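You operate a simulated robot arm through the tools that you are given. There is no shell and no other tool.

You run a simulated two-armed robot. Do the job below in one go: nothing can be reset, and whatever is moved stays where it is left.

Task
Wind the flat hose onto its reel, squeezed dry.
Fine: black lever on and red brake off before you wind; wind till the hose end meets the coiler; brake on again. Where these are worked on the way, their far stop is far enough and under half their travel is too little: red brake.
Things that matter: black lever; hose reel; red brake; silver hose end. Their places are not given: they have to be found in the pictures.

The check looks at the end state, three seconds after you hand in, the way a careful person would. Anything else that was tipped, shoved, dropped, spilled or broken makes it a failure.

Robot
Two 7-joint arms with fingered hands on one trunk that stands fixed in place. Base frame: the origin is at the foot of the trunk, x ahead of it, y to its left, z up. Units: m, degrees, N and s.
The left shoulder is at [0.068, 0.182, 1.147], the right one opposite. With the tool pointing down near the work surface each hand reaches from about 0.44 to 0.84 m from the base axis, measured 20 degrees to its own side. Payload 3.8 kg a hand.
Tool frame (each hand has its own): the origin (TCP) lies between the finger pads and is the grasp point; the fingertips stand 0.03 m ahead of it; z points along the fingers, y is the line along which they close. The gripper opens to 0.104 m; its body begins 0.035 m behind the TCP. The gripper is a hand of 4 fingers: y runs from the thumb to the fingers, the wrist lies at [-0.017, -0.104, -0.178] in the tool frame, and closing takes about 1.5 s.
Orientation is that of the tool frame in the base frame, as a unit quaternion [x, y, z, w]. With the fingers straight down and the wrist toward the robot, the tool's x, y and z point along [0, 1, 0], [1, 0, 0] and [0, 0, -1] of the base frame.

Tools
- The arms move only by the tool servo_tool. It takes "left_rows", "right_rows" or both (then of equal length, played together; a hand with none holds still); each is a list of rows, each a list of 6 numbers: the shift along the base's x, y, z in m, then the turn, a rotation vector about the base's x, y, z in degrees. In form: [[tx, ty, tz, ax, ay, az], ...]. A call has 1 to 20 rows; each row is the pose to reach, as a shift and turn from the pose commanded when the call began. "left_grip" and "right_grip" are, for a hand that has rows, the opening, from 0 (shut) to 1 (fully open), set as the call begins (left out, the last holds). Rows are played at 5 a second. More than 0.05 m and 8.6 degrees between two rows, or a gripper value outside its range, and nothing of the call is played. A pose out of reach is approached as far as the arm can. The call stops where the force on the tool passes 40 N (or 10 N more than at its start, if that is more) or the arm is blocked; 0.2 s more then pass. Each finger travels about 0.072 m/s and halts on what it meets, pressing with about 26 N; the grip force reading is that of the motor and also rises with nothing between the fingers. The clock runs only during rows and for 0.2 s after the last one: add rows that repeat a pose to give the fingers time. It gives the time, the measured TCP pose, the force on the tool (base axes), the opening and the grip force at its end, in the units of the frame above (readings bear some noise), with the torque about the TCP (base axes, N m) and any sound that the robot's microphone picked up, and new pictures: "show" is both (left out), scene, wrist or none (wrist: the cameras of the hands that moved).
- Cameras (640 x 400 px; columns grow to the right, rows downward): "scene" is now at [0.1654, 0.0252, 1.3505]; the picture's right is [0.41, -0.91, 0.00], its down [-0.36, -0.16, -0.92] and it looks along [0.84, 0.37, -0.40] (base axes); focal length 337 px, centre (320, 200). "left" rides on the left gripper at [-0.066, -0.09, -0.126] in its tool frame; the picture's right is [-0.78, -0.30, 0.56], its down [0.57, -0.70, 0.42] and it looks along [0.26, 0.65, 0.71] (tool axes); focal length 275 px, centre (320, 200). "right" rides on the right gripper at [0.066, -0.09, -0.126] in its tool frame; the picture's right is [-0.78, 0.30, -0.56], its down [-0.57, -0.70, 0.42] and it looks along [-0.26, 0.65, 0.71] (tool axes); focal length 275 px, centre (320, 200).
- move_column(by): moves the trunk up (or, below 0, down) by that many m; the arms and the scene camera ride with it, the base frame stays. It gives what a move gives, with no picture.
- finger_targets(index, middle, ring, thumb_bend, thumb_turn, hand): sets how far each is bent, from 0 (flat) to 1 (curled in); at 0.3 the hand is open as for a grip, at 0.7 the pads meet at the TCP. One left out holds its place. A second passes; each finger stops where it meets its share of the squeeze, and holds until it gets a number again. A gripper value or a shape takes the hand back. It gives what a move gives, with no picture; readings hold the bend of each and the force on the fingers (four entries, about 0 where the hand has none), thumb and palm. thumb_turn goes from beside the hand (0) to across from the fingers (1), as for a grip.
- set_grasp(shape, hand): the hand has 4 fingers and takes this shape, open, in about a second: jaw (thumb against the fingers, like two jaws); tri (thumb and two fingers); tip (a fingertip pinch); poke (one finger out to press); point (the index stretched); flat (the hand flat); cup (the hand cupped); fist (a fist). The gripper value then closes the fingers along that shape, each until it touches; the sizes above hold for jaw. It gives what a move gives, with no picture.
- head_to(pan, tilt): turns the head with the scene camera to pan (to the left, within 86 degrees either way) and tilt (down, from -29 to 69), counted from straight ahead of the robot (the tilt from the chest, where the trunk bows). It gives what a move gives, and a new picture of the scene camera.
- point_at(camera, pixels): for up to 12 pixels [column, row] of the newest picture of that camera ("zoom" is the newest enlarged one), the place [x, y, z] in the base frame of the surface seen there, good to about 0.002 m, but the place of the scene camera against the robot may be out by one fixed shift of up to 0.018 m in any direction. No time passes.
- close_up(camera, box): a new picture of the part [left, top, right, bottom] of that camera's present view, enlarged. No time passes.
- job_done(): hands the job in; it is judged then, once.

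Leave the grippers open and the arms clear of the work at the hand-in unless told otherwise.

The tools are called after ">>>" as a command line: name --argument value ..., lists and objects as JSON in quotes. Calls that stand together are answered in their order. servo_tool: Moves the arms, as the interface text tells. Its arguments: {"type":"object","properties":{"left_rows":{"type":"array","items":{"type":"array","items":{"type":"number"}}},"left_grip":{"type":"number"},"right_rows":{"type":"array","items":{"type":"array","items":{"type":"number"}}},"right_grip":{"type":"number"},"show":{"type":"string","enum":["both","scene","wrist","none"]}},"required":[]} The other tools are called the same way: move_column (by) moves the trunk up or down; set_grasp (shape, hand) gives the hand a shape; finger_targets (index, middle, ring, thumb_bend, thumb_turn, hand) moves the fingers one by one; head_to (pan, tilt) turns the head that bears the scene camera; point_at (camera, pixels) gives the place of the surface under pixels of a picture; close_up (camera, box) takes an enlarged picture of a part of a camera's view; job_done () hands the job in.

At the start:

```text
t: 0.0
left_position: [0.4121, 0.4309, 1.1872]
left_orientation: [0.707, 0.707, 0.0, 0.001]
left_contact_force: [0.1, -0.3, 0.8]
left_torque: [0.02, 0.06, 0.04]
left_grip_width: 0.1036
left_grip_force: 0.1
left_shape: jaw
left_bend: [0.3, 0.3, 0.3, 0.3, 0.97]
left_finger forces: [0.0, 0.1, 0.0, 0.1, 0.0, 0.0]
right_position: [0.4672, 0.0175, 1.1879]
right_orientation: [0.707, 0.707, 0.0, 0.0]
right_contact_force: [0.0, 0.4, 0.7]
right_torque: [-0.01, 0.01, -0.01]
right_grip_width: 0.1036
right_grip_force: 0.0
right_shape: jaw
right_bend: [0.3, 0.3, 0.3, 0.3, 0.97]
right_finger forces: [0.1, 0.1, 0.1, 0.0, 0.0, 0.0]
trunk travel left (down, up): [-0.3, 0.456]
head pan, tilt (commanded): [23.9, 23.3]
```

scene: 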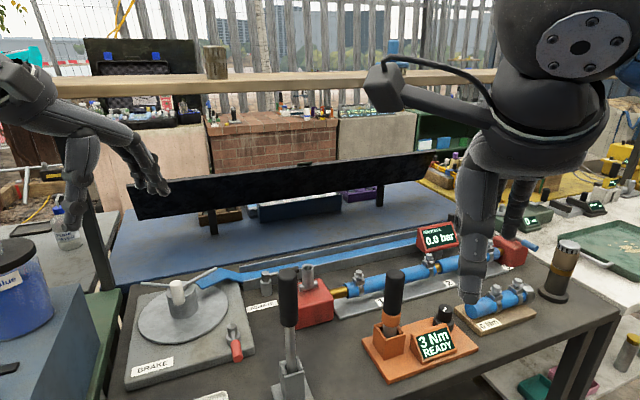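
right: 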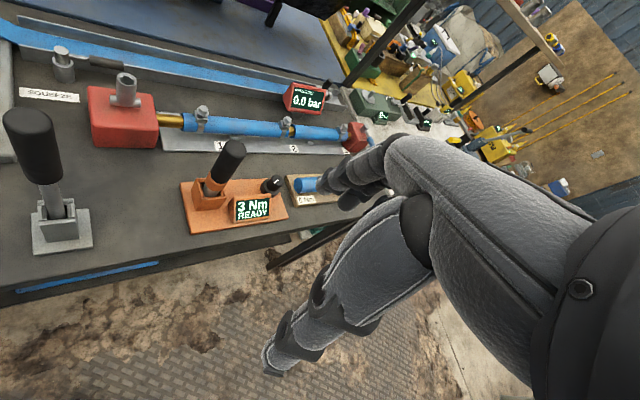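
left: 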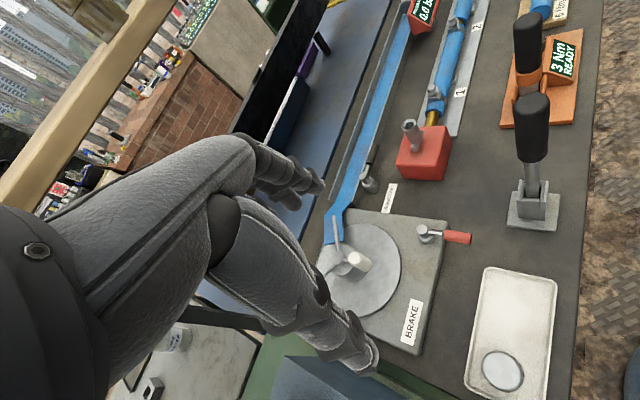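

I see a bench with a reel turntable (around pixel 180,310), a red brake lever (235,345), a black lever (288,320), and a flat blue hose running to the right. I'll look closer at each before moving.

>>> close_up --camera "scene" --box '[110, 240, 350, 400]'

>>> close_up --camera "left" --box '[300, 120, 560, 400]'

>>> close_up --camera "right" --box '[0, 0, 370, 260]'

```text
2.50 times, centred on (230, 320) of scene
```

zoom: 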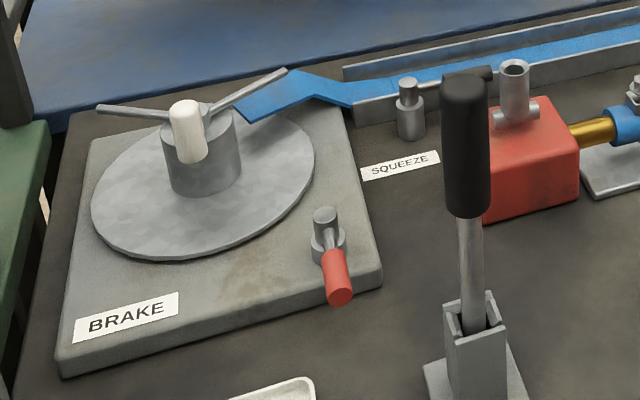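

```text
1.43 times, centred on (430, 260) of left
```

zoom: 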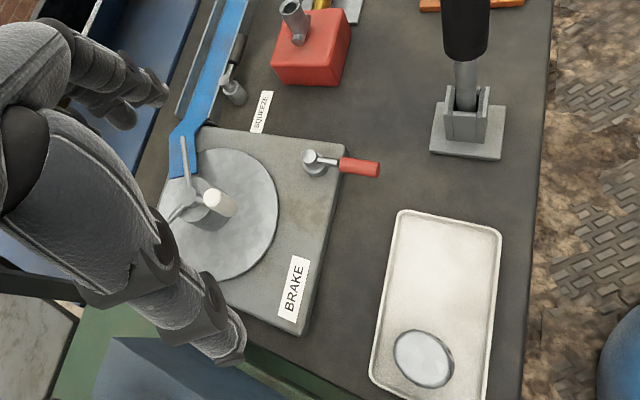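

```text
1.54 times, centred on (185, 130) of right
```

zoom: 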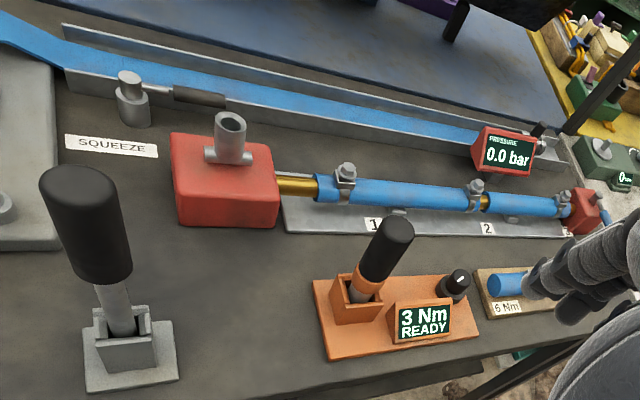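

The "SQUEEZE" label sits by a small post with a black arm next to the hose channel, and the "BRAKE" label is on the reel's base plate. I'll zoom in on the squeeze lever, the reel and the far end of the hose.

>>> close_up --camera "scene" --box '[240, 220, 360, 320]'

>>> close_up --camera "scene" --box '[130, 260, 260, 370]'

>>> close_up --camera "right" --box '[0, 20, 160, 120]'

>>> close_up --camera "right" --box '[220, 40, 400, 150]'

>>> close_up --camera "left" --box '[310, 120, 470, 260]'

```text
4.00 times, centred on (300, 270) of scene
```

zoom: 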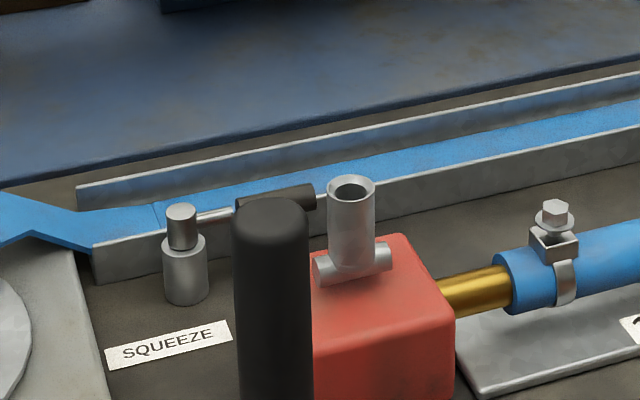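

```text
3.64 times, centred on (195, 315) of scene
```

zoom: 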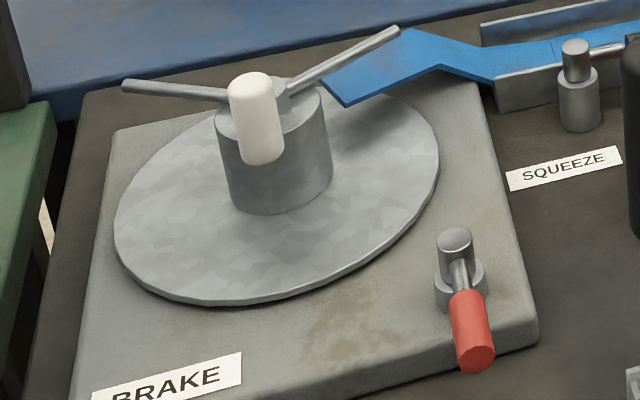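

```text
4.00 times, centred on (80, 70) of right
```

zoom: 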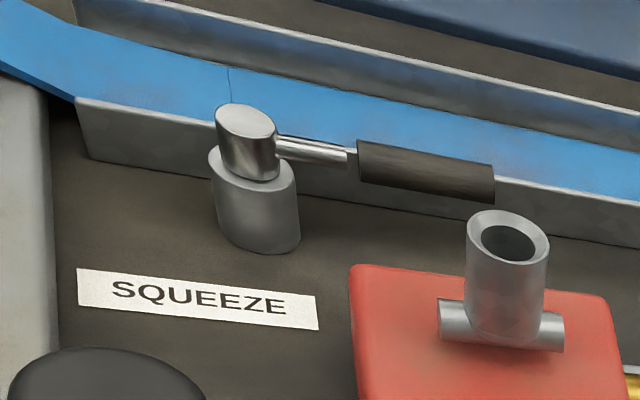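

```text
3.56 times, centred on (310, 95) of right
```

zoom: 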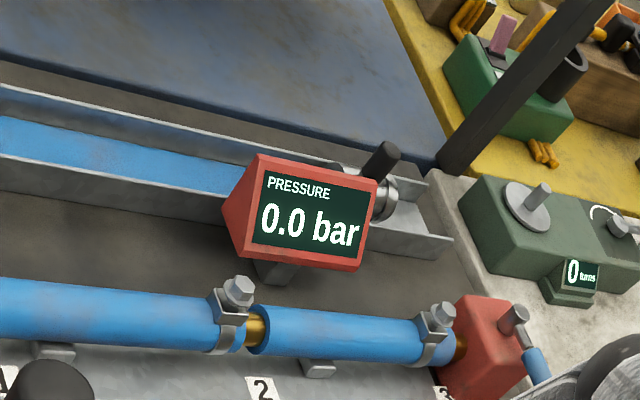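

```text
2.86 times, centred on (390, 190) of left
```

zoom: 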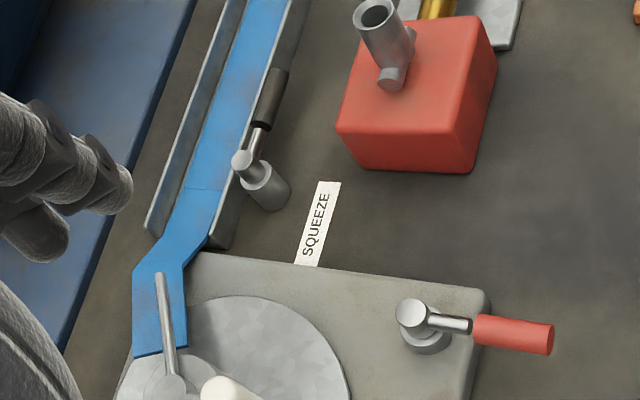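

The squeeze arm is a small black lever on a post beside the hose channel, and the reel has a hub, spokes and a white knob. Now I'll measure positions with the wrist cameras, which aren't affected by the scene camera's offset. First, the left camera: reel, knob, brake lever and squeeze lever.

>>> point_at --camera "zoom" --pixels '[[410, 312], [425, 345], [455, 322], [480, 328], [550, 338], [243, 160], [266, 188], [272, 100], [278, 75], [162, 280], [175, 385], [215, 390]]'

>>> point_at --camera "left" --pixels '[[335, 217], [348, 266], [330, 275], [352, 258], [363, 262], [395, 250], [400, 275], [370, 315], [422, 230], [470, 238], [420, 300], [540, 210]]'

>>> close_up --camera "left" --box '[300, 200, 420, 320]'

```text
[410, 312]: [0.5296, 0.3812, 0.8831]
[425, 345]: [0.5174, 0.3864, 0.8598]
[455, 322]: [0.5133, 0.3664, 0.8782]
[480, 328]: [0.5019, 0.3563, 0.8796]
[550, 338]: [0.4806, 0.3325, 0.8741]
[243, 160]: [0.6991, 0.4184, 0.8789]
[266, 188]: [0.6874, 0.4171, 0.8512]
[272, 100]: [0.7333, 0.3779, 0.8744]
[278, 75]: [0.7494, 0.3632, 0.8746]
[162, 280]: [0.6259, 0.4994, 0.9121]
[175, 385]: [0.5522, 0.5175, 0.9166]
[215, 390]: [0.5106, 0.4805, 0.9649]
```

```text
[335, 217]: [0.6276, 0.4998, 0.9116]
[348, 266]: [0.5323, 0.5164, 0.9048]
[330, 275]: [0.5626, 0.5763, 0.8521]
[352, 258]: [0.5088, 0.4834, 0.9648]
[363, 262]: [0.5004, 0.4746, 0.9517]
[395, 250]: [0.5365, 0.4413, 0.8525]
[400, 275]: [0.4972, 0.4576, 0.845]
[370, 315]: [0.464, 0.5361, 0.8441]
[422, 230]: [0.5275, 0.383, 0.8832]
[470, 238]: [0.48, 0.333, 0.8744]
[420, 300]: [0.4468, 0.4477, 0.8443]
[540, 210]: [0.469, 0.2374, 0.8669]
```

```text
3.33 times, centred on (360, 260) of left
```

zoom: 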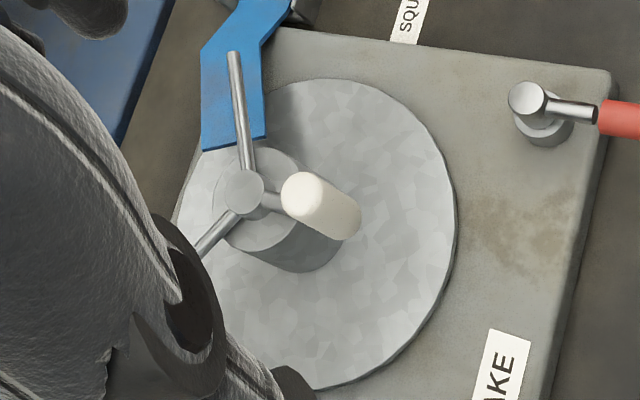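

The white knob stands upright at the end of a spoke. I'll measure the knob top, knob bottom, hub centre and disk edge in this zoom.

>>> point_at --camera "zoom" --pixels '[[300, 188], [335, 215], [350, 228], [240, 190], [270, 200], [236, 60], [248, 165], [200, 248], [300, 240], [340, 85], [455, 200], [280, 386]]'

>>> close_up --camera "right" --box '[0, 20, 160, 120]'

```text
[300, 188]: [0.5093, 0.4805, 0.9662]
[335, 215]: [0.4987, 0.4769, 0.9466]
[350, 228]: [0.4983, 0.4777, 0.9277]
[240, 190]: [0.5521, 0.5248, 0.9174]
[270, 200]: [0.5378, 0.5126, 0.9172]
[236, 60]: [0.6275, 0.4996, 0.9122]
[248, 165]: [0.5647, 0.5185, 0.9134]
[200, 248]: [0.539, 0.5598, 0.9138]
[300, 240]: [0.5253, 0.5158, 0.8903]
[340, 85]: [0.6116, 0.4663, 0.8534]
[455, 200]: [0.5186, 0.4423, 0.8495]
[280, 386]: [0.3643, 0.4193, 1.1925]
```

```text
4.00 times, centred on (80, 70) of right
```

zoom: 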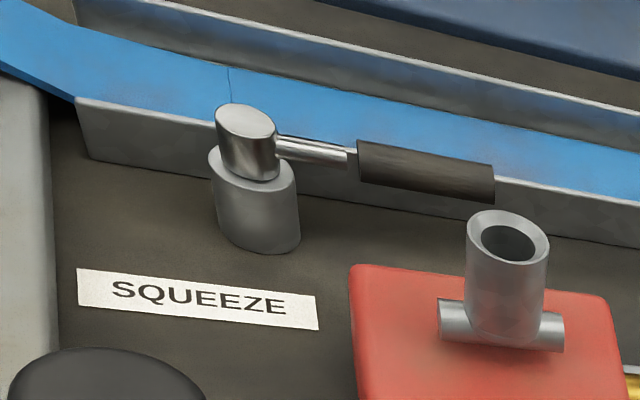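

The hub centre is near (0.551, 0.524) and the knob near (0.509, 0.482), standing from z≈0.915 to 0.967. The bench is turned about 45° to my frame. Next I'll turn the head right to look at the far end of the hose.

>>> head_to --pan 5 --tilt 25

>>> point_at --camera "zoom" --pixels '[[245, 120], [255, 215], [310, 150], [345, 157], [370, 165], [490, 180], [520, 185], [350, 110], [560, 150], [90, 105], [560, 200], [200, 120]]'

```text
t: 0.8
left_position: [0.4137, 0.4291, 1.1877]
left_orientation: [0.706, 0.708, -0.001, 0.0]
left_contact_force: [0.3, 0.4, 0.0]
left_torque: [-0.02, 0.0, -0.01]
left_grip_width: 0.1034
left_grip_force: 0.0
left_shape: jaw
left_bend: [0.3, 0.3, 0.3, 0.3, 0.97]
left_finger forces: [0.0, 0.1, 0.1, 0.0, 0.1, 0.1]
right_position: [0.4667, 0.017, 1.1889]
right_orientation: [0.707, 0.707, 0.0, 0.0]
right_contact_force: [0.1, -0.4, 0.0]
right_torque: [0.04, -0.01, -0.03]
right_grip_width: 0.1035
right_grip_force: 0.0
right_shape: jaw
right_bend: [0.3, 0.3, 0.3, 0.3, 0.97]
right_finger forces: [0.0, 0.0, 0.0, 0.0, 0.1, 0.0]
trunk travel left (down, up): [-0.3, 0.456]
head pan, tilt (commanded): [5.0, 25.0]
```

scene: 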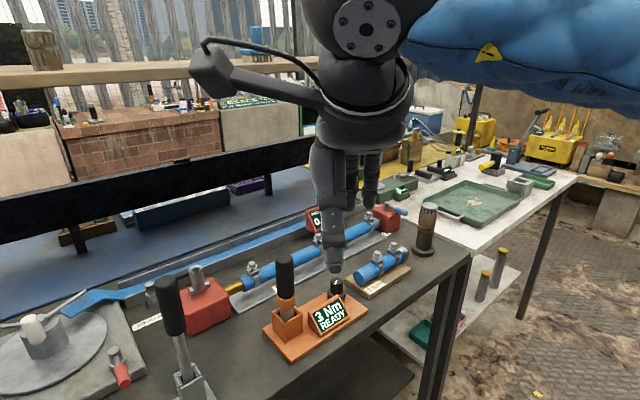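

```text
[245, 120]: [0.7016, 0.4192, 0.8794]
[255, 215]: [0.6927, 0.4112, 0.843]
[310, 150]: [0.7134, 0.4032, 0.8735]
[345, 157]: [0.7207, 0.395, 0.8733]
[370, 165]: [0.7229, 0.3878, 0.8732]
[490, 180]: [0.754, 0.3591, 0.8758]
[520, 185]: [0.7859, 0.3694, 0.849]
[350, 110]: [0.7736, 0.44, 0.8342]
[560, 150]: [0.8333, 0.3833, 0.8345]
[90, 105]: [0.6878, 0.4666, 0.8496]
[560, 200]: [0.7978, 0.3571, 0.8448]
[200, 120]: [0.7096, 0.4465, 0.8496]
```

The squeeze lever's pivot is at (0.699, 0.417), with its grip out to (0.754, 0.359) at z≈0.874, running parallel to the channel. The channel wall top is z≈0.85. Now I'll look at the hose end near (325, 85) in the right camera.

>>> close_up --camera "right" --box '[270, 50, 370, 120]'

>>> close_up --camera "scene" --box '[0, 260, 240, 400]'

>>> close_up --camera "scene" --box '[200, 180, 480, 320]'

```text
5.71 times, centred on (320, 85) of right
```

zoom: 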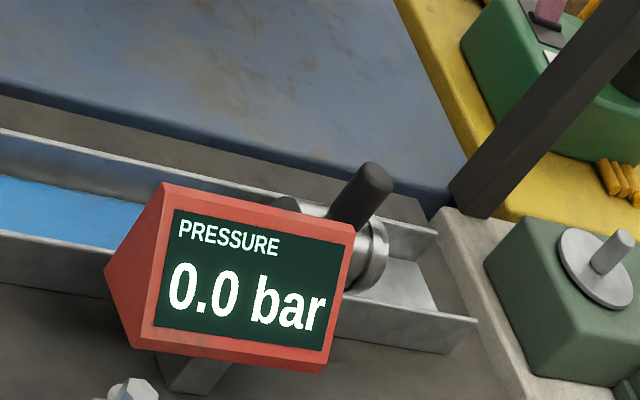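

```text
2.67 times, centred on (120, 330) of scene
```

zoom: 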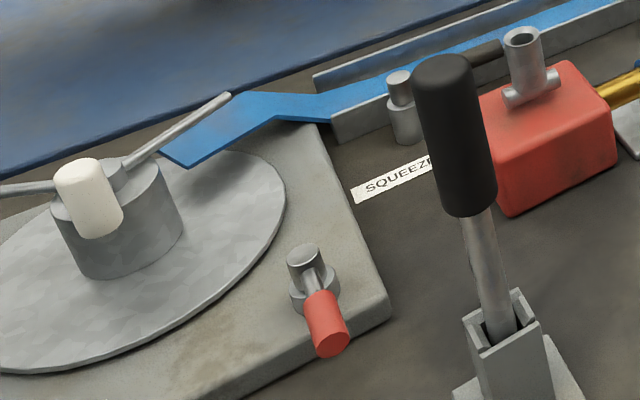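

```text
2.29 times, centred on (340, 250) of scene
```

zoom: 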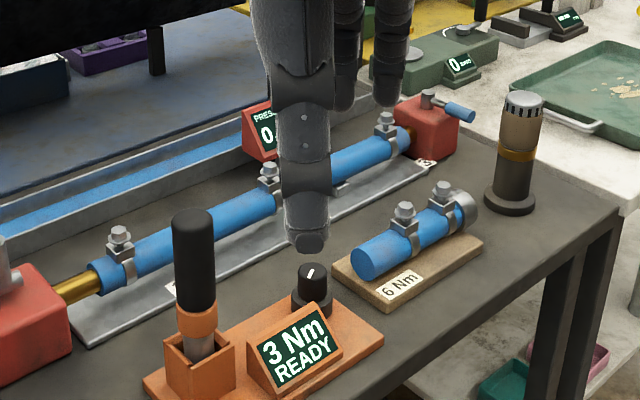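

At the far end of the channel I can make out a silver coupling with a black stub, partly hidden by the pressure display. I'll get its position before moving the right hand for a better view.

>>> point_at --camera "right" --pixels '[[334, 84], [335, 95], [338, 98], [287, 85], [350, 108], [330, 95], [275, 85], [300, 60], [345, 90]]'

```text
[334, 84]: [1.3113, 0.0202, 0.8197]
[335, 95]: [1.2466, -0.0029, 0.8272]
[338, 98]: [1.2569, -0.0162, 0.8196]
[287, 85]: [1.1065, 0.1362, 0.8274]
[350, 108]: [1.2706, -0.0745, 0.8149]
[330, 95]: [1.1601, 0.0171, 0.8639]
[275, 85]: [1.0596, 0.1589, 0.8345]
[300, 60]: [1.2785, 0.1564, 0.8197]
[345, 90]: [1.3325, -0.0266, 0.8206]
```

The hose end is around (1.2, 0.0), so the hose runs about 0.7 m along the channel. I'll pull the right hand back and to the right, well above the bench, to clear the scene camera's view.

>>> servo_tool --right_rows '[[-0.03, -0.04, 0.02, 0, 0, 0], [-0.06, -0.08, 0.04, 0, 0, 0], [-0.08, -0.12, 0.06, 0, 0, 0], [-0.1, -0.16, 0.08, 0, 0, 0], [-0.12, -0.2, 0.08, 0, 0, 0], [-0.12, -0.24, 0.08, 0, 0, 0]]' --show "both"

```text
refused: row 1 steps farther than a row can; nothing moved
```

The first row was a little over the 0.05 m limit, so I'll send the same move in smaller steps.

>>> servo_tool --right_rows '[[-0.02, -0.03, 0.02, 0, 0, 0], [-0.04, -0.06, 0.04, 0, 0, 0], [-0.06, -0.09, 0.06, 0, 0, 0], [-0.08, -0.13, 0.08, 0, 0, 0], [-0.1, -0.17, 0.08, 0, 0, 0], [-0.12, -0.21, 0.08, 0, 0, 0], [-0.12, -0.25, 0.08, 0, 0, 0]]' --show "both"

```text
t: 2.4
left_position: [0.4128, 0.4296, 1.1893]
left_orientation: [0.706, 0.708, 0.001, 0.0]
left_contact_force: [0.2, -0.4, -0.1]
left_torque: [0.0, 0.03, -0.02]
left_grip_width: 0.104
left_grip_force: 0.2
left_shape: jaw
left_bend: [0.3, 0.3, 0.3, 0.3, 0.97]
left_finger forces: [0.0, 0.0, 0.0, 0.0, 0.1, 0.0]
right_position: [0.3473, -0.2363, 1.2679]
right_orientation: [0.707, 0.707, 0.001, 0.0]
right_contact_force: [-0.7, 0.1, 0.6]
right_torque: [0.02, -0.01, -0.03]
right_grip_width: 0.1037
right_grip_force: 0.0
right_shape: jaw
right_bend: [0.3, 0.3, 0.3, 0.3, 0.97]
right_finger forces: [0.0, 0.0, 0.1, 0.1, 0.0, 0.0]
trunk travel left (down, up): [-0.3, 0.456]
head pan, tilt (commanded): [5.0, 25.0]
```

scene: 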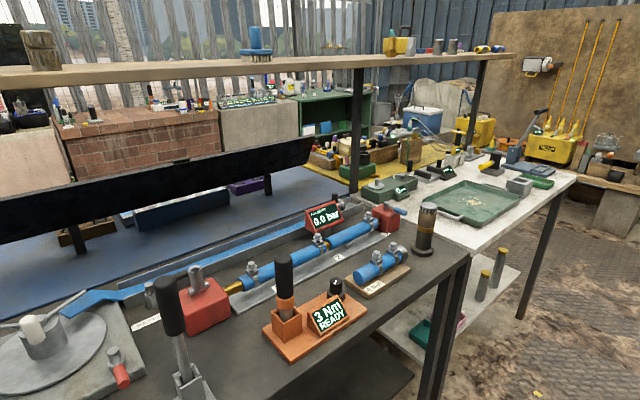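
right: 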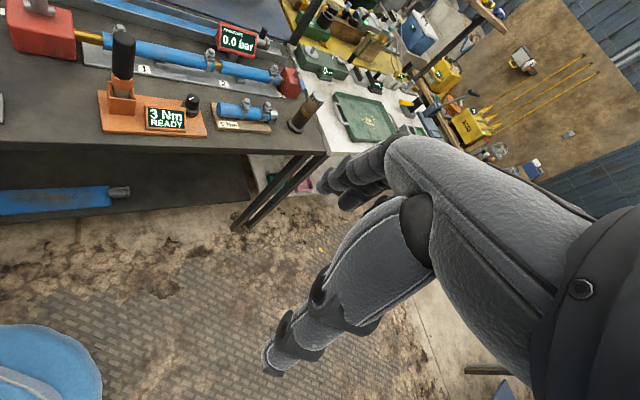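

Now the channel's far end near (335, 205) is clear in the scene view. I'll zoom in there, and also back over the reel and levers.

>>> close_up --camera "scene" --box '[280, 185, 400, 260]'

>>> close_up --camera "right" --box '[190, 0, 320, 90]'

>>> close_up --camera "scene" --box '[60, 220, 320, 330]'

```text
5.33 times, centred on (340, 222) of scene
```

zoom: 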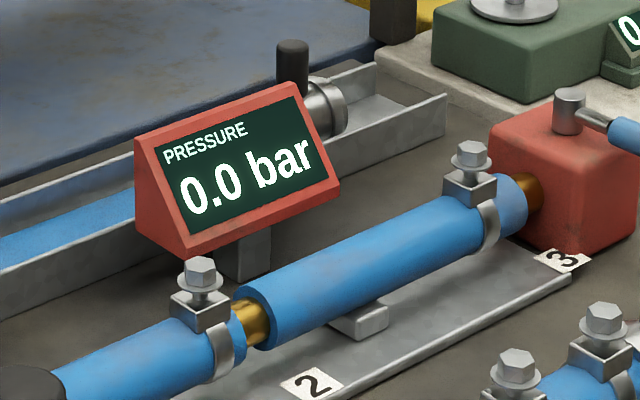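

```text
4.44 times, centred on (255, 45) of right
```

zoom: 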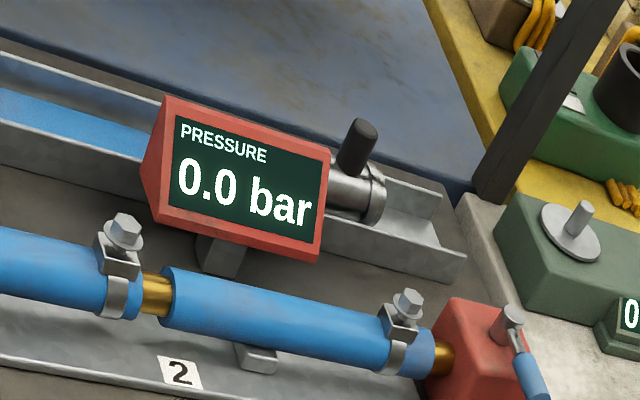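

```text
2.46 times, centred on (190, 275) of scene
```

zoom: 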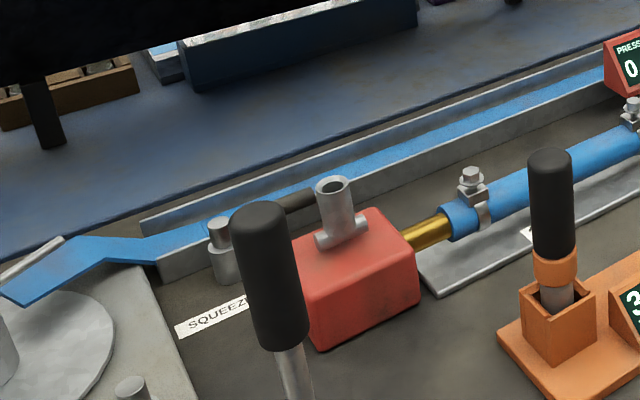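

The silver coupling with a black stub at the channel's far end is the hose end, and the black-gripped arm at the SQUEEZE label is the black lever. I'll put the left hand in the one-finger shape for pushing and aim the head at the reel area.

>>> set_grasp --hand "left" --shape "poke"

>>> head_to --pan 34 --tilt 32

```text
t: 3.3
left_position: [0.4139, 0.4304, 1.1873]
left_orientation: [0.707, 0.707, -0.001, 0.0]
left_contact_force: [0.4, 1.1, 0.2]
left_torque: [0.0, 0.0, 0.0]
left_grip_width: 0.0001
left_grip_force: 0.1
left_shape: poke
left_bend: [0.7, 0.7, 0.99, 1.0, 1.0]
left_finger forces: [0.1, 0.1, 0.0, 0.1, 0.1, 0.0]
right_position: [0.349, -0.2327, 1.267]
right_orientation: [0.708, 0.706, 0.0, 0.0]
right_contact_force: [-0.5, -0.2, 0.0]
right_torque: [0.0, 0.02, -0.03]
right_grip_width: 0.1033
right_grip_force: 0.1
right_shape: jaw
right_bend: [0.3, 0.3, 0.3, 0.3, 0.97]
right_finger forces: [0.1, 0.0, 0.1, 0.0, 0.1, 0.1]
trunk travel left (down, up): [-0.3, 0.456]
head pan, tilt (commanded): [5.0, 25.0]
```

```text
t: 4.3
left_position: [0.4119, 0.4308, 1.1891]
left_orientation: [0.706, 0.708, 0.0, 0.0]
left_contact_force: [1.1, 0.2, -0.6]
left_torque: [-0.01, 0.03, 0.01]
left_grip_width: 0.0
left_grip_force: 0.2
left_shape: poke
left_bend: [0.7, 0.7, 0.99, 1.0, 1.0]
left_finger forces: [0.0, 0.0, 0.0, 0.1, 0.1, 0.0]
right_position: [0.3477, -0.233, 1.2665]
right_orientation: [0.706, 0.708, 0.001, -0.001]
right_contact_force: [0.4, 0.4, 0.0]
right_torque: [0.0, -0.05, 0.0]
right_grip_width: 0.1036
right_grip_force: 0.1
right_shape: jaw
right_bend: [0.3, 0.3, 0.3, 0.3, 0.97]
right_finger forces: [0.0, 0.1, 0.1, 0.0, 0.1, 0.0]
trunk travel left (down, up): [-0.3, 0.456]
head pan, tilt (commanded): [34.0, 32.0]
```

scene: 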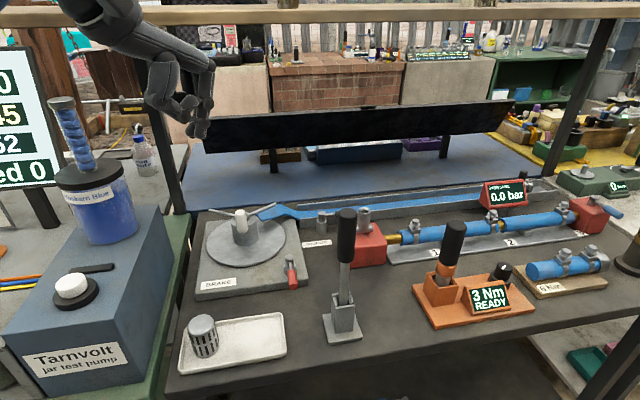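

The left hand is visible at (190, 90). I'll zoom in to see where its fingertips are.

>>> close_up --camera "scene" --box '[130, 30, 250, 150]'

>>> close_up --camera "left" --box '[160, 100, 420, 380]'

>>> close_up --camera "scene" --box '[180, 180, 400, 320]'

```text
3.33 times, centred on (190, 90) of scene
```

zoom: 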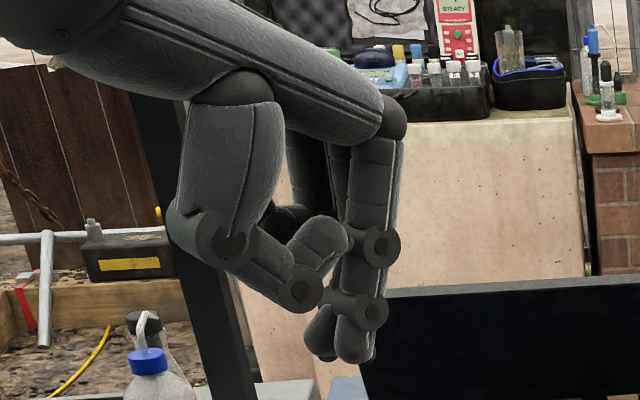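

```text
1.43 times, centred on (290, 240) of left
```

zoom: 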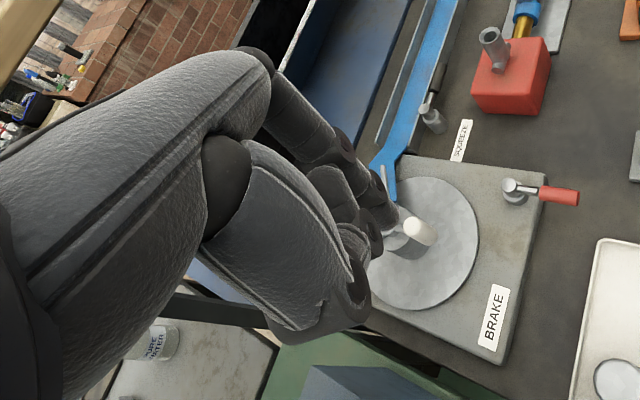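

```text
2.86 times, centred on (290, 250) of scene
```

zoom: 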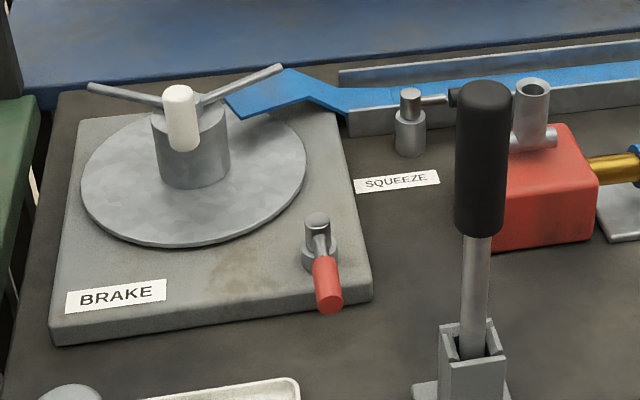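

In the one-finger shape, two fingers point down together near the tool axis. I'll compare scene-camera points with the wrist ones to find the fixed offset.

>>> point_at --camera "zoom" --pixels '[[318, 218], [410, 94], [180, 92], [215, 100], [280, 68], [330, 295], [328, 262], [90, 88], [195, 240], [455, 98], [485, 95], [530, 85]]'

>>> close_up --camera "scene" --box '[130, 30, 250, 150]'

>>> point_at --camera "zoom" --pixels '[[355, 352], [320, 345], [370, 310], [375, 245]]'

```text
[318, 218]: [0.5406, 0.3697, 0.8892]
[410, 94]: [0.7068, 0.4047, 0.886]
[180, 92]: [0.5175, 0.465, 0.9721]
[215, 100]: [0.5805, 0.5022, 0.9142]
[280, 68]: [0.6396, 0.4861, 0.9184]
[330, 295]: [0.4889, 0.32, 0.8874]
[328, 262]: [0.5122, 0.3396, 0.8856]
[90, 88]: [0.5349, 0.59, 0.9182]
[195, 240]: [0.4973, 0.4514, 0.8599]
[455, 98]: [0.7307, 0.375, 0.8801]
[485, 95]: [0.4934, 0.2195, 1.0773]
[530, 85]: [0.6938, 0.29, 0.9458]
```

```text
3.33 times, centred on (190, 90) of scene
```

zoom: 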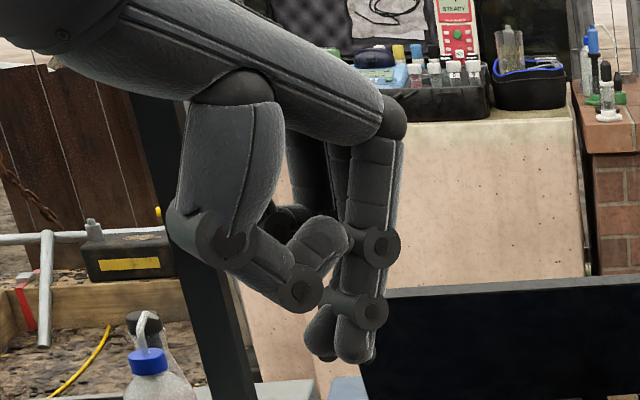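

```text
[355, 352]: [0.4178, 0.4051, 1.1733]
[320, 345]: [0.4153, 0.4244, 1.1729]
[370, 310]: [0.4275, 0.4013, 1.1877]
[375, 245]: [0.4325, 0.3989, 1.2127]
```

The scene camera reads about (+0.009, −0.0135, +0.0065) from the wrist cameras, so I'll subtract that. Next I'll check the free space between the squeeze lever and the red box in front of it.

>>> close_up --camera "left" --box '[380, 80, 500, 180]'

>>> point_at --camera "zoom" --pixels '[[180, 290], [90, 215], [130, 115], [300, 150], [60, 60], [30, 100], [160, 60], [10, 190], [40, 240], [200, 200]]'

```text
4.00 times, centred on (440, 130) of left
```

zoom: 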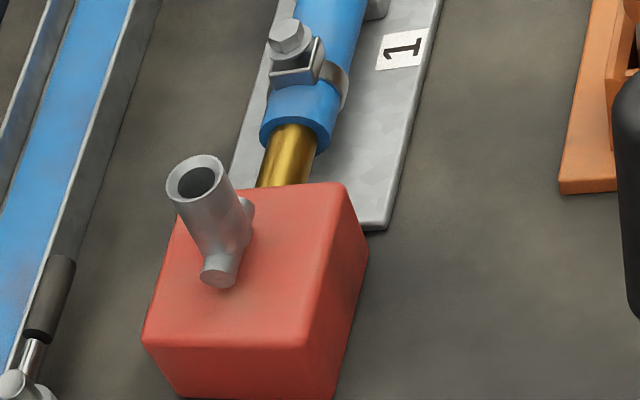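

```text
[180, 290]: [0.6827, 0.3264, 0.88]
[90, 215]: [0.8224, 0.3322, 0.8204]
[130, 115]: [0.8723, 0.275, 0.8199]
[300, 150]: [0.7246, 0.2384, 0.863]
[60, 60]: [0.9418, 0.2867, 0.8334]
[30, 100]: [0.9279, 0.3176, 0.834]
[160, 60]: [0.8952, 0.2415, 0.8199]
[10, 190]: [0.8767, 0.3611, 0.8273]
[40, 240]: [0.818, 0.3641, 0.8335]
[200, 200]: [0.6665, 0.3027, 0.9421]
```

The red box top is at z≈0.88 and the bench at 0.82. I'll get the box's edge nearest the lever, plus the lever itself.

>>> point_at --camera "zoom" --pixels '[[148, 335], [165, 280], [190, 200], [300, 340], [60, 270], [40, 325], [15, 380], [30, 350], [340, 195], [180, 175], [215, 165], [45, 365]]'

```text
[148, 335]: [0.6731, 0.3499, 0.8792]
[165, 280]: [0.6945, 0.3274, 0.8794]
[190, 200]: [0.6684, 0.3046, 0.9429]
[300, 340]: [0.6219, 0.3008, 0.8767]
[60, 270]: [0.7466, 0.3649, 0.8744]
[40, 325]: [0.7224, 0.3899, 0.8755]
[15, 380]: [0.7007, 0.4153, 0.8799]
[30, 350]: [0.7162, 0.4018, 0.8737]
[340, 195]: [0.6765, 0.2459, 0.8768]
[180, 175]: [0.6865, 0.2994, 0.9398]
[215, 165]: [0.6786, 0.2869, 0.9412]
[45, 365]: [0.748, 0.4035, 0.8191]
```

The red box's back face is about 0.06 m in front of the lever, and a pipe stub on the box reaches z≈0.943. I want a longer single finger so the palm stays clear of that stub, so I'll try the stretched-index shape and measure the fingertip.

>>> set_grasp --hand "left" --shape "point"

>>> close_up --camera "scene" --box '[130, 30, 250, 150]'

>>> close_up --camera "left" --box '[160, 100, 420, 380]'

```text
t: 5.2
left_position: [0.4122, 0.4317, 1.1884]
left_orientation: [0.707, 0.707, 0.0, -0.001]
left_contact_force: [-0.4, 0.7, -0.3]
left_torque: [0.0, 0.0, 0.01]
left_grip_width: 0.0002
left_grip_force: 0.2
left_shape: point
left_bend: [0.2, 1.0, 1.0, 0.99, 0.87]
left_finger forces: [0.1, 0.1, 0.0, 0.0, 0.0, 0.1]
right_position: [0.3476, -0.2335, 1.267]
right_orientation: [0.707, 0.707, 0.0, 0.001]
right_contact_force: [0.3, 0.9, 0.1]
right_torque: [0.01, 0.0, 0.0]
right_grip_width: 0.1036
right_grip_force: 0.0
right_shape: jaw
right_bend: [0.3, 0.3, 0.3, 0.3, 0.97]
right_finger forces: [0.1, 0.1, 0.0, 0.0, 0.0, 0.0]
trunk travel left (down, up): [-0.3, 0.456]
head pan, tilt (commanded): [34.0, 32.0]
```

```text
3.33 times, centred on (190, 90) of scene
```

zoom: 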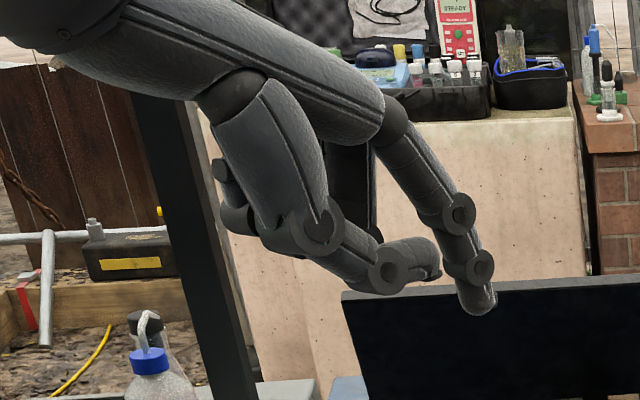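

```text
1.43 times, centred on (290, 240) of left
```

zoom: 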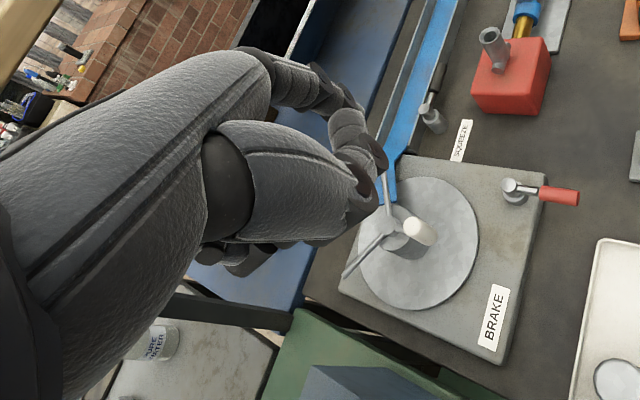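

The stretched index sticks outward rather than down, so it isn't better. I'll go back to two fingers down and try putting the thumb beside the hand, out of the way, then look.

>>> finger_targets --hand "left" --index 0.7 --middle 0.7 --ring 1.0 --thumb_bend 0.0 --thumb_turn 0.0

>>> close_up --camera "scene" --box '[130, 30, 250, 150]'

>>> close_up --camera "left" --box '[160, 100, 420, 380]'

```text
t: 6.2
left_position: [0.4129, 0.4316, 1.1876]
left_orientation: [0.706, 0.708, -0.001, 0.0]
left_contact_force: [-0.3, -0.1, 0.2]
left_torque: [0.0, 0.02, 0.01]
left_grip_width: 0.1317
left_grip_force: 0.1
left_shape: fingers
left_bend: [0.7, 0.7, 1.0, 0.0, 0.0]
left_finger forces: [0.1, 0.0, 0.1, 0.1, 0.1, 0.0]
right_position: [0.3485, -0.2328, 1.2666]
right_orientation: [0.707, 0.707, 0.0, 0.0]
right_contact_force: [0.1, -0.4, 0.3]
right_torque: [-0.02, 0.02, 0.01]
right_grip_width: 0.1037
right_grip_force: 0.1
right_shape: jaw
right_bend: [0.3, 0.3, 0.3, 0.3, 0.97]
right_finger forces: [0.0, 0.1, 0.0, 0.1, 0.0, 0.1]
trunk travel left (down, up): [-0.3, 0.456]
head pan, tilt (commanded): [34.0, 32.0]
```

```text
3.33 times, centred on (190, 90) of scene
```

zoom: 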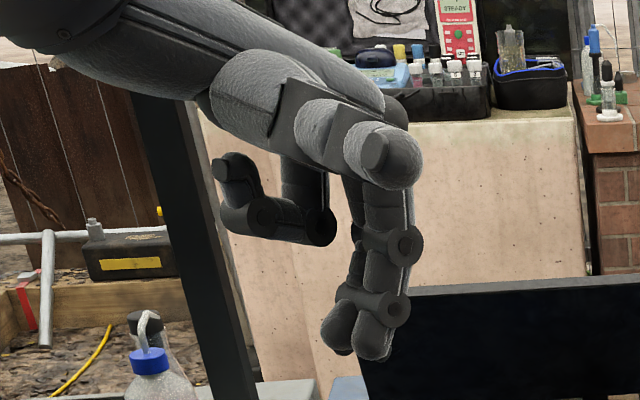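

```text
1.43 times, centred on (290, 240) of left
```

zoom: 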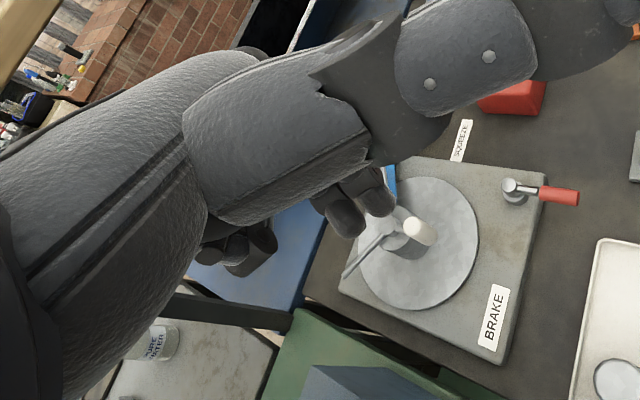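

With the thumb beside the hand, the two fingers stand well clear below everything else. The thumb sticks out sideways, so I'll see whether bending it tucks it in.

>>> finger_targets --hand "left" --thumb_bend 1.0 --thumb_turn 0.0

>>> close_up --camera "scene" --box '[130, 30, 250, 150]'

>>> close_up --camera "left" --box '[160, 0, 540, 380]'

```text
t: 7.2
left_position: [0.4123, 0.4301, 1.1875]
left_orientation: [0.707, 0.708, 0.0, -0.001]
left_contact_force: [0.4, -0.5, -0.8]
left_torque: [-0.02, -0.01, 0.0]
left_grip_width: 0.06
left_grip_force: 0.0
left_shape: fingers
left_bend: [0.7, 0.7, 1.0, 1.0, 0.0]
left_finger forces: [0.0, 0.0, 0.1, 0.1, 0.1, 0.0]
right_position: [0.3467, -0.234, 1.2673]
right_orientation: [0.707, 0.707, 0.001, 0.0]
right_contact_force: [0.5, 0.5, 0.2]
right_torque: [-0.02, -0.03, 0.01]
right_grip_width: 0.1037
right_grip_force: 0.1
right_shape: jaw
right_bend: [0.3, 0.3, 0.3, 0.3, 0.97]
right_finger forces: [0.0, 0.0, 0.1, 0.0, 0.0, 0.1]
trunk travel left (down, up): [-0.3, 0.456]
head pan, tilt (commanded): [34.0, 32.0]
```

```text
3.33 times, centred on (190, 90) of scene
```

zoom: 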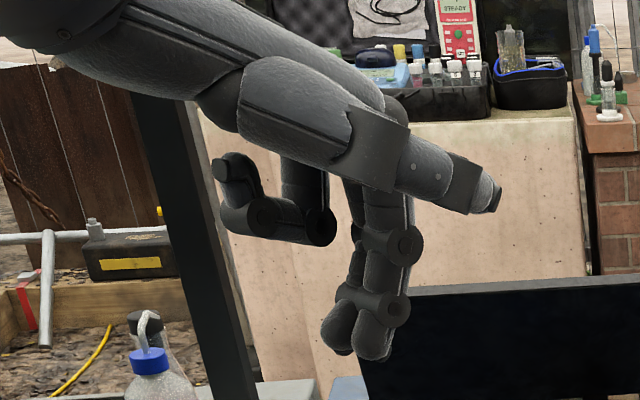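

```text
1.05 times, centred on (350, 190) of left (not enlarged: the box is as wide or as high as the picture)
```

zoom: 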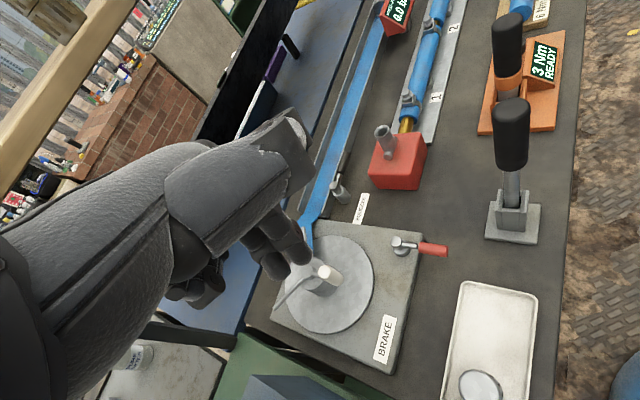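

The original one-finger shape with the thumb tucked in is narrowest, and it fits the gap between the box and the lever if the hand is yawed about −35°. I'll go back to that shape and fly the left hand to above the spot just in front of the squeeze lever, at z 1.10.

>>> set_grasp --hand "left" --shape "poke"

>>> servo_tool --left_rows '[[0.038, -0.01, -0.011, 0, 0, -4.4], [0.076, -0.02, -0.022, 0, 0, -8.8], [0.114, -0.031, -0.033, 0, 0, -13.1], [0.152, -0.041, -0.044, 0, 0, -17.5], [0.189, -0.051, -0.055, 0, 0, -21.9], [0.227, -0.062, -0.066, 0, 0, -26.3], [0.265, -0.072, -0.077, 0, 0, -30.6], [0.303, -0.082, -0.088, 0, 0, -35], [0.303, -0.082, -0.088, 0, 0, -35]]' --show "both"

```text
t: 8.1
left_position: [0.4137, 0.4311, 1.1875]
left_orientation: [0.707, 0.707, -0.001, 0.0]
left_contact_force: [-0.4, 0.0, 0.0]
left_torque: [-0.01, 0.04, 0.02]
left_grip_width: 0.0
left_grip_force: 0.0
left_shape: poke
left_bend: [0.7, 0.7, 0.99, 1.0, 1.0]
left_finger forces: [0.1, 0.1, 0.1, 0.0, 0.1, 0.0]
right_position: [0.3477, -0.2332, 1.2667]
right_orientation: [0.707, 0.707, -0.001, 0.0]
right_contact_force: [0.1, -0.4, 0.8]
right_torque: [-0.02, 0.0, 0.03]
right_grip_width: 0.1037
right_grip_force: 0.0
right_shape: jaw
right_bend: [0.3, 0.3, 0.3, 0.3, 0.97]
right_finger forces: [0.0, 0.1, 0.2, 0.0, 0.0, 0.1]
trunk travel left (down, up): [-0.3, 0.456]
head pan, tilt (commanded): [34.0, 32.0]
```

```text
t: 10.1
left_position: [0.712, 0.3496, 1.1009]
left_orientation: [0.887, 0.461, 0.001, 0.001]
left_contact_force: [-0.3, 0.2, -0.1]
left_torque: [0.01, -0.03, -0.02]
left_grip_width: 0.0002
left_grip_force: 0.0
left_shape: poke
left_bend: [0.7, 0.7, 0.99, 1.0, 1.0]
left_finger forces: [0.0, 0.0, 0.1, 0.0, 0.0, 0.1]
left hand out of reach, approached as far as the arm can: row 8, 9
right_position: [0.3485, -0.2339, 1.2678]
right_orientation: [0.707, 0.707, 0.002, 0.001]
right_contact_force: [-0.2, 0.1, 0.1]
right_torque: [0.03, -0.02, 0.0]
right_grip_width: 0.1037
right_grip_force: 0.1
right_shape: jaw
right_bend: [0.3, 0.3, 0.3, 0.3, 0.97]
right_finger forces: [0.0, 0.1, 0.1, 0.0, 0.1, 0.0]
trunk travel left (down, up): [-0.3, 0.456]
head pan, tilt (commanded): [34.0, 32.0]
```

scene: 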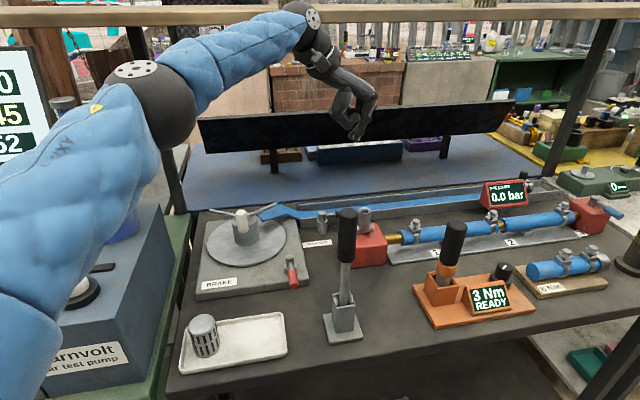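
left: 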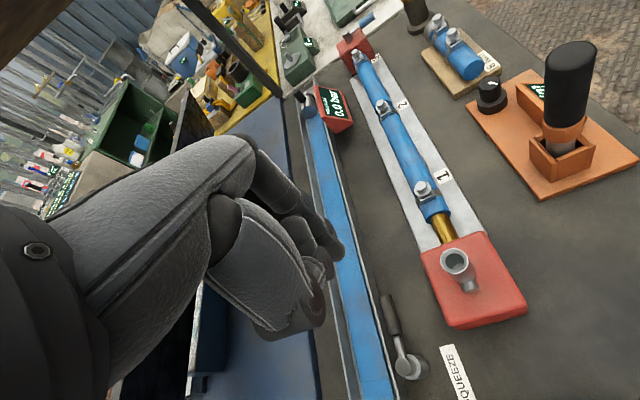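

Reach was about 4 mm short at this height; it should ease lower down. The left view shows the lever pivot at (405, 360) and its grip at (390, 310). I'll descend to z≈0.96 and check again.

>>> servo_tool --left_rows '[[0, 0, -0.035, 0, 0, 0], [0, 0, -0.07, 0, 0, 0], [0, 0, -0.105, 0, 0, 0], [0, 0, -0.14, 0, 0, 0], [0, 0, -0.14, 0, 0, 0]]' --show "both"

```text
t: 11.3
left_position: [0.7111, 0.3478, 0.9595]
left_orientation: [0.887, 0.462, 0.001, 0.001]
left_contact_force: [0.5, -0.5, 0.6]
left_torque: [0.03, 0.02, -0.06]
left_grip_width: 0.0
left_grip_force: 0.0
left_shape: poke
left_bend: [0.7, 0.7, 0.99, 1.0, 1.0]
left_finger forces: [0.0, 0.1, 0.0, 0.1, 0.0, 0.0]
right_position: [0.347, -0.2338, 1.2676]
right_orientation: [0.706, 0.708, 0.0, 0.0]
right_contact_force: [-0.6, -0.7, -0.7]
right_torque: [0.03, -0.02, -0.02]
right_grip_width: 0.1036
right_grip_force: 0.1
right_shape: jaw
right_bend: [0.3, 0.3, 0.3, 0.3, 0.97]
right_finger forces: [0.1, 0.0, 0.1, 0.0, 0.1, 0.0]
trunk travel left (down, up): [-0.3, 0.456]
head pan, tilt (commanded): [34.0, 32.0]
```

scene: 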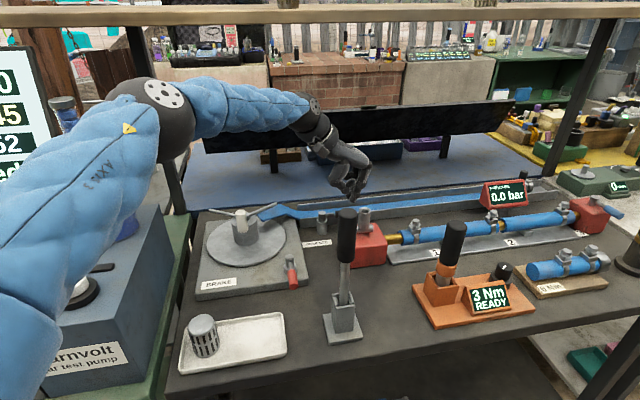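
left: 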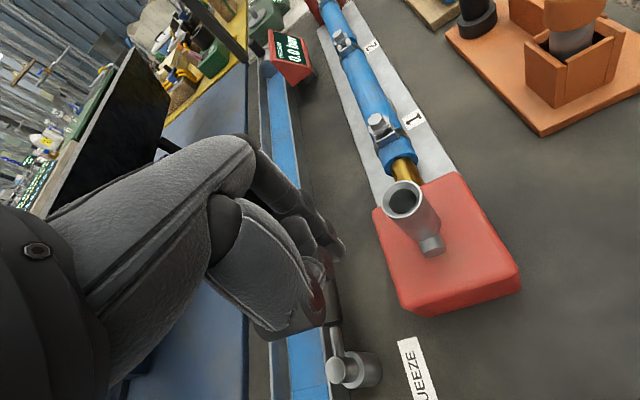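

The hand is now above the gap and within reach. In the left view, the lever pivot is at (345, 370) and its grip at (333, 310). I'll re-measure these along with the fingertips and stub.

>>> point_at --camera "left" --pixels '[[337, 372], [336, 345], [333, 315], [330, 300], [338, 250], [325, 290], [405, 195], [400, 290], [378, 215], [345, 240], [300, 310], [360, 375]]'

>>> close_up --camera "left" --box '[220, 200, 420, 400]'

>>> close_up --camera "scene" --box '[290, 130, 410, 260]'

```text
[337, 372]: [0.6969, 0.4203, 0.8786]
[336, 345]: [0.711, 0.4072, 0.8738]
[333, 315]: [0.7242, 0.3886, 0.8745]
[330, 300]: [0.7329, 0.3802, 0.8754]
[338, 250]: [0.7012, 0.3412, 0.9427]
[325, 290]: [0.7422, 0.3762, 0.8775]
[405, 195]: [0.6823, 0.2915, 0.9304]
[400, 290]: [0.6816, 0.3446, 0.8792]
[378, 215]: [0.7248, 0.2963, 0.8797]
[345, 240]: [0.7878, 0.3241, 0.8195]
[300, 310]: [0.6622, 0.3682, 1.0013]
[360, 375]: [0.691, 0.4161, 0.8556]
```

```text
2.00 times, centred on (320, 300) of left
```

zoom: 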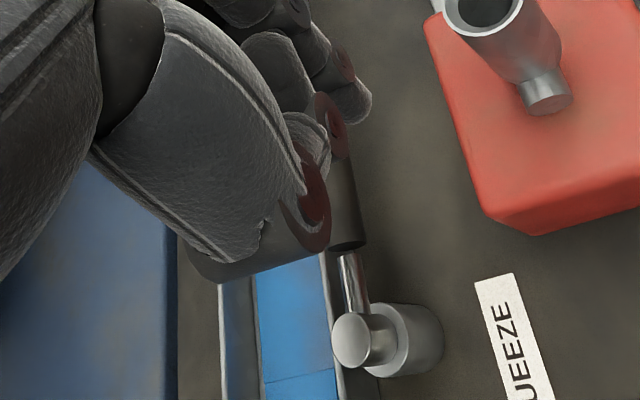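

```text
3.08 times, centred on (350, 195) of scene
```

zoom: 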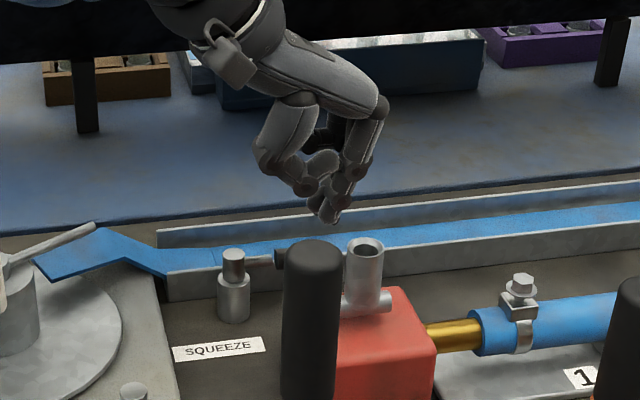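

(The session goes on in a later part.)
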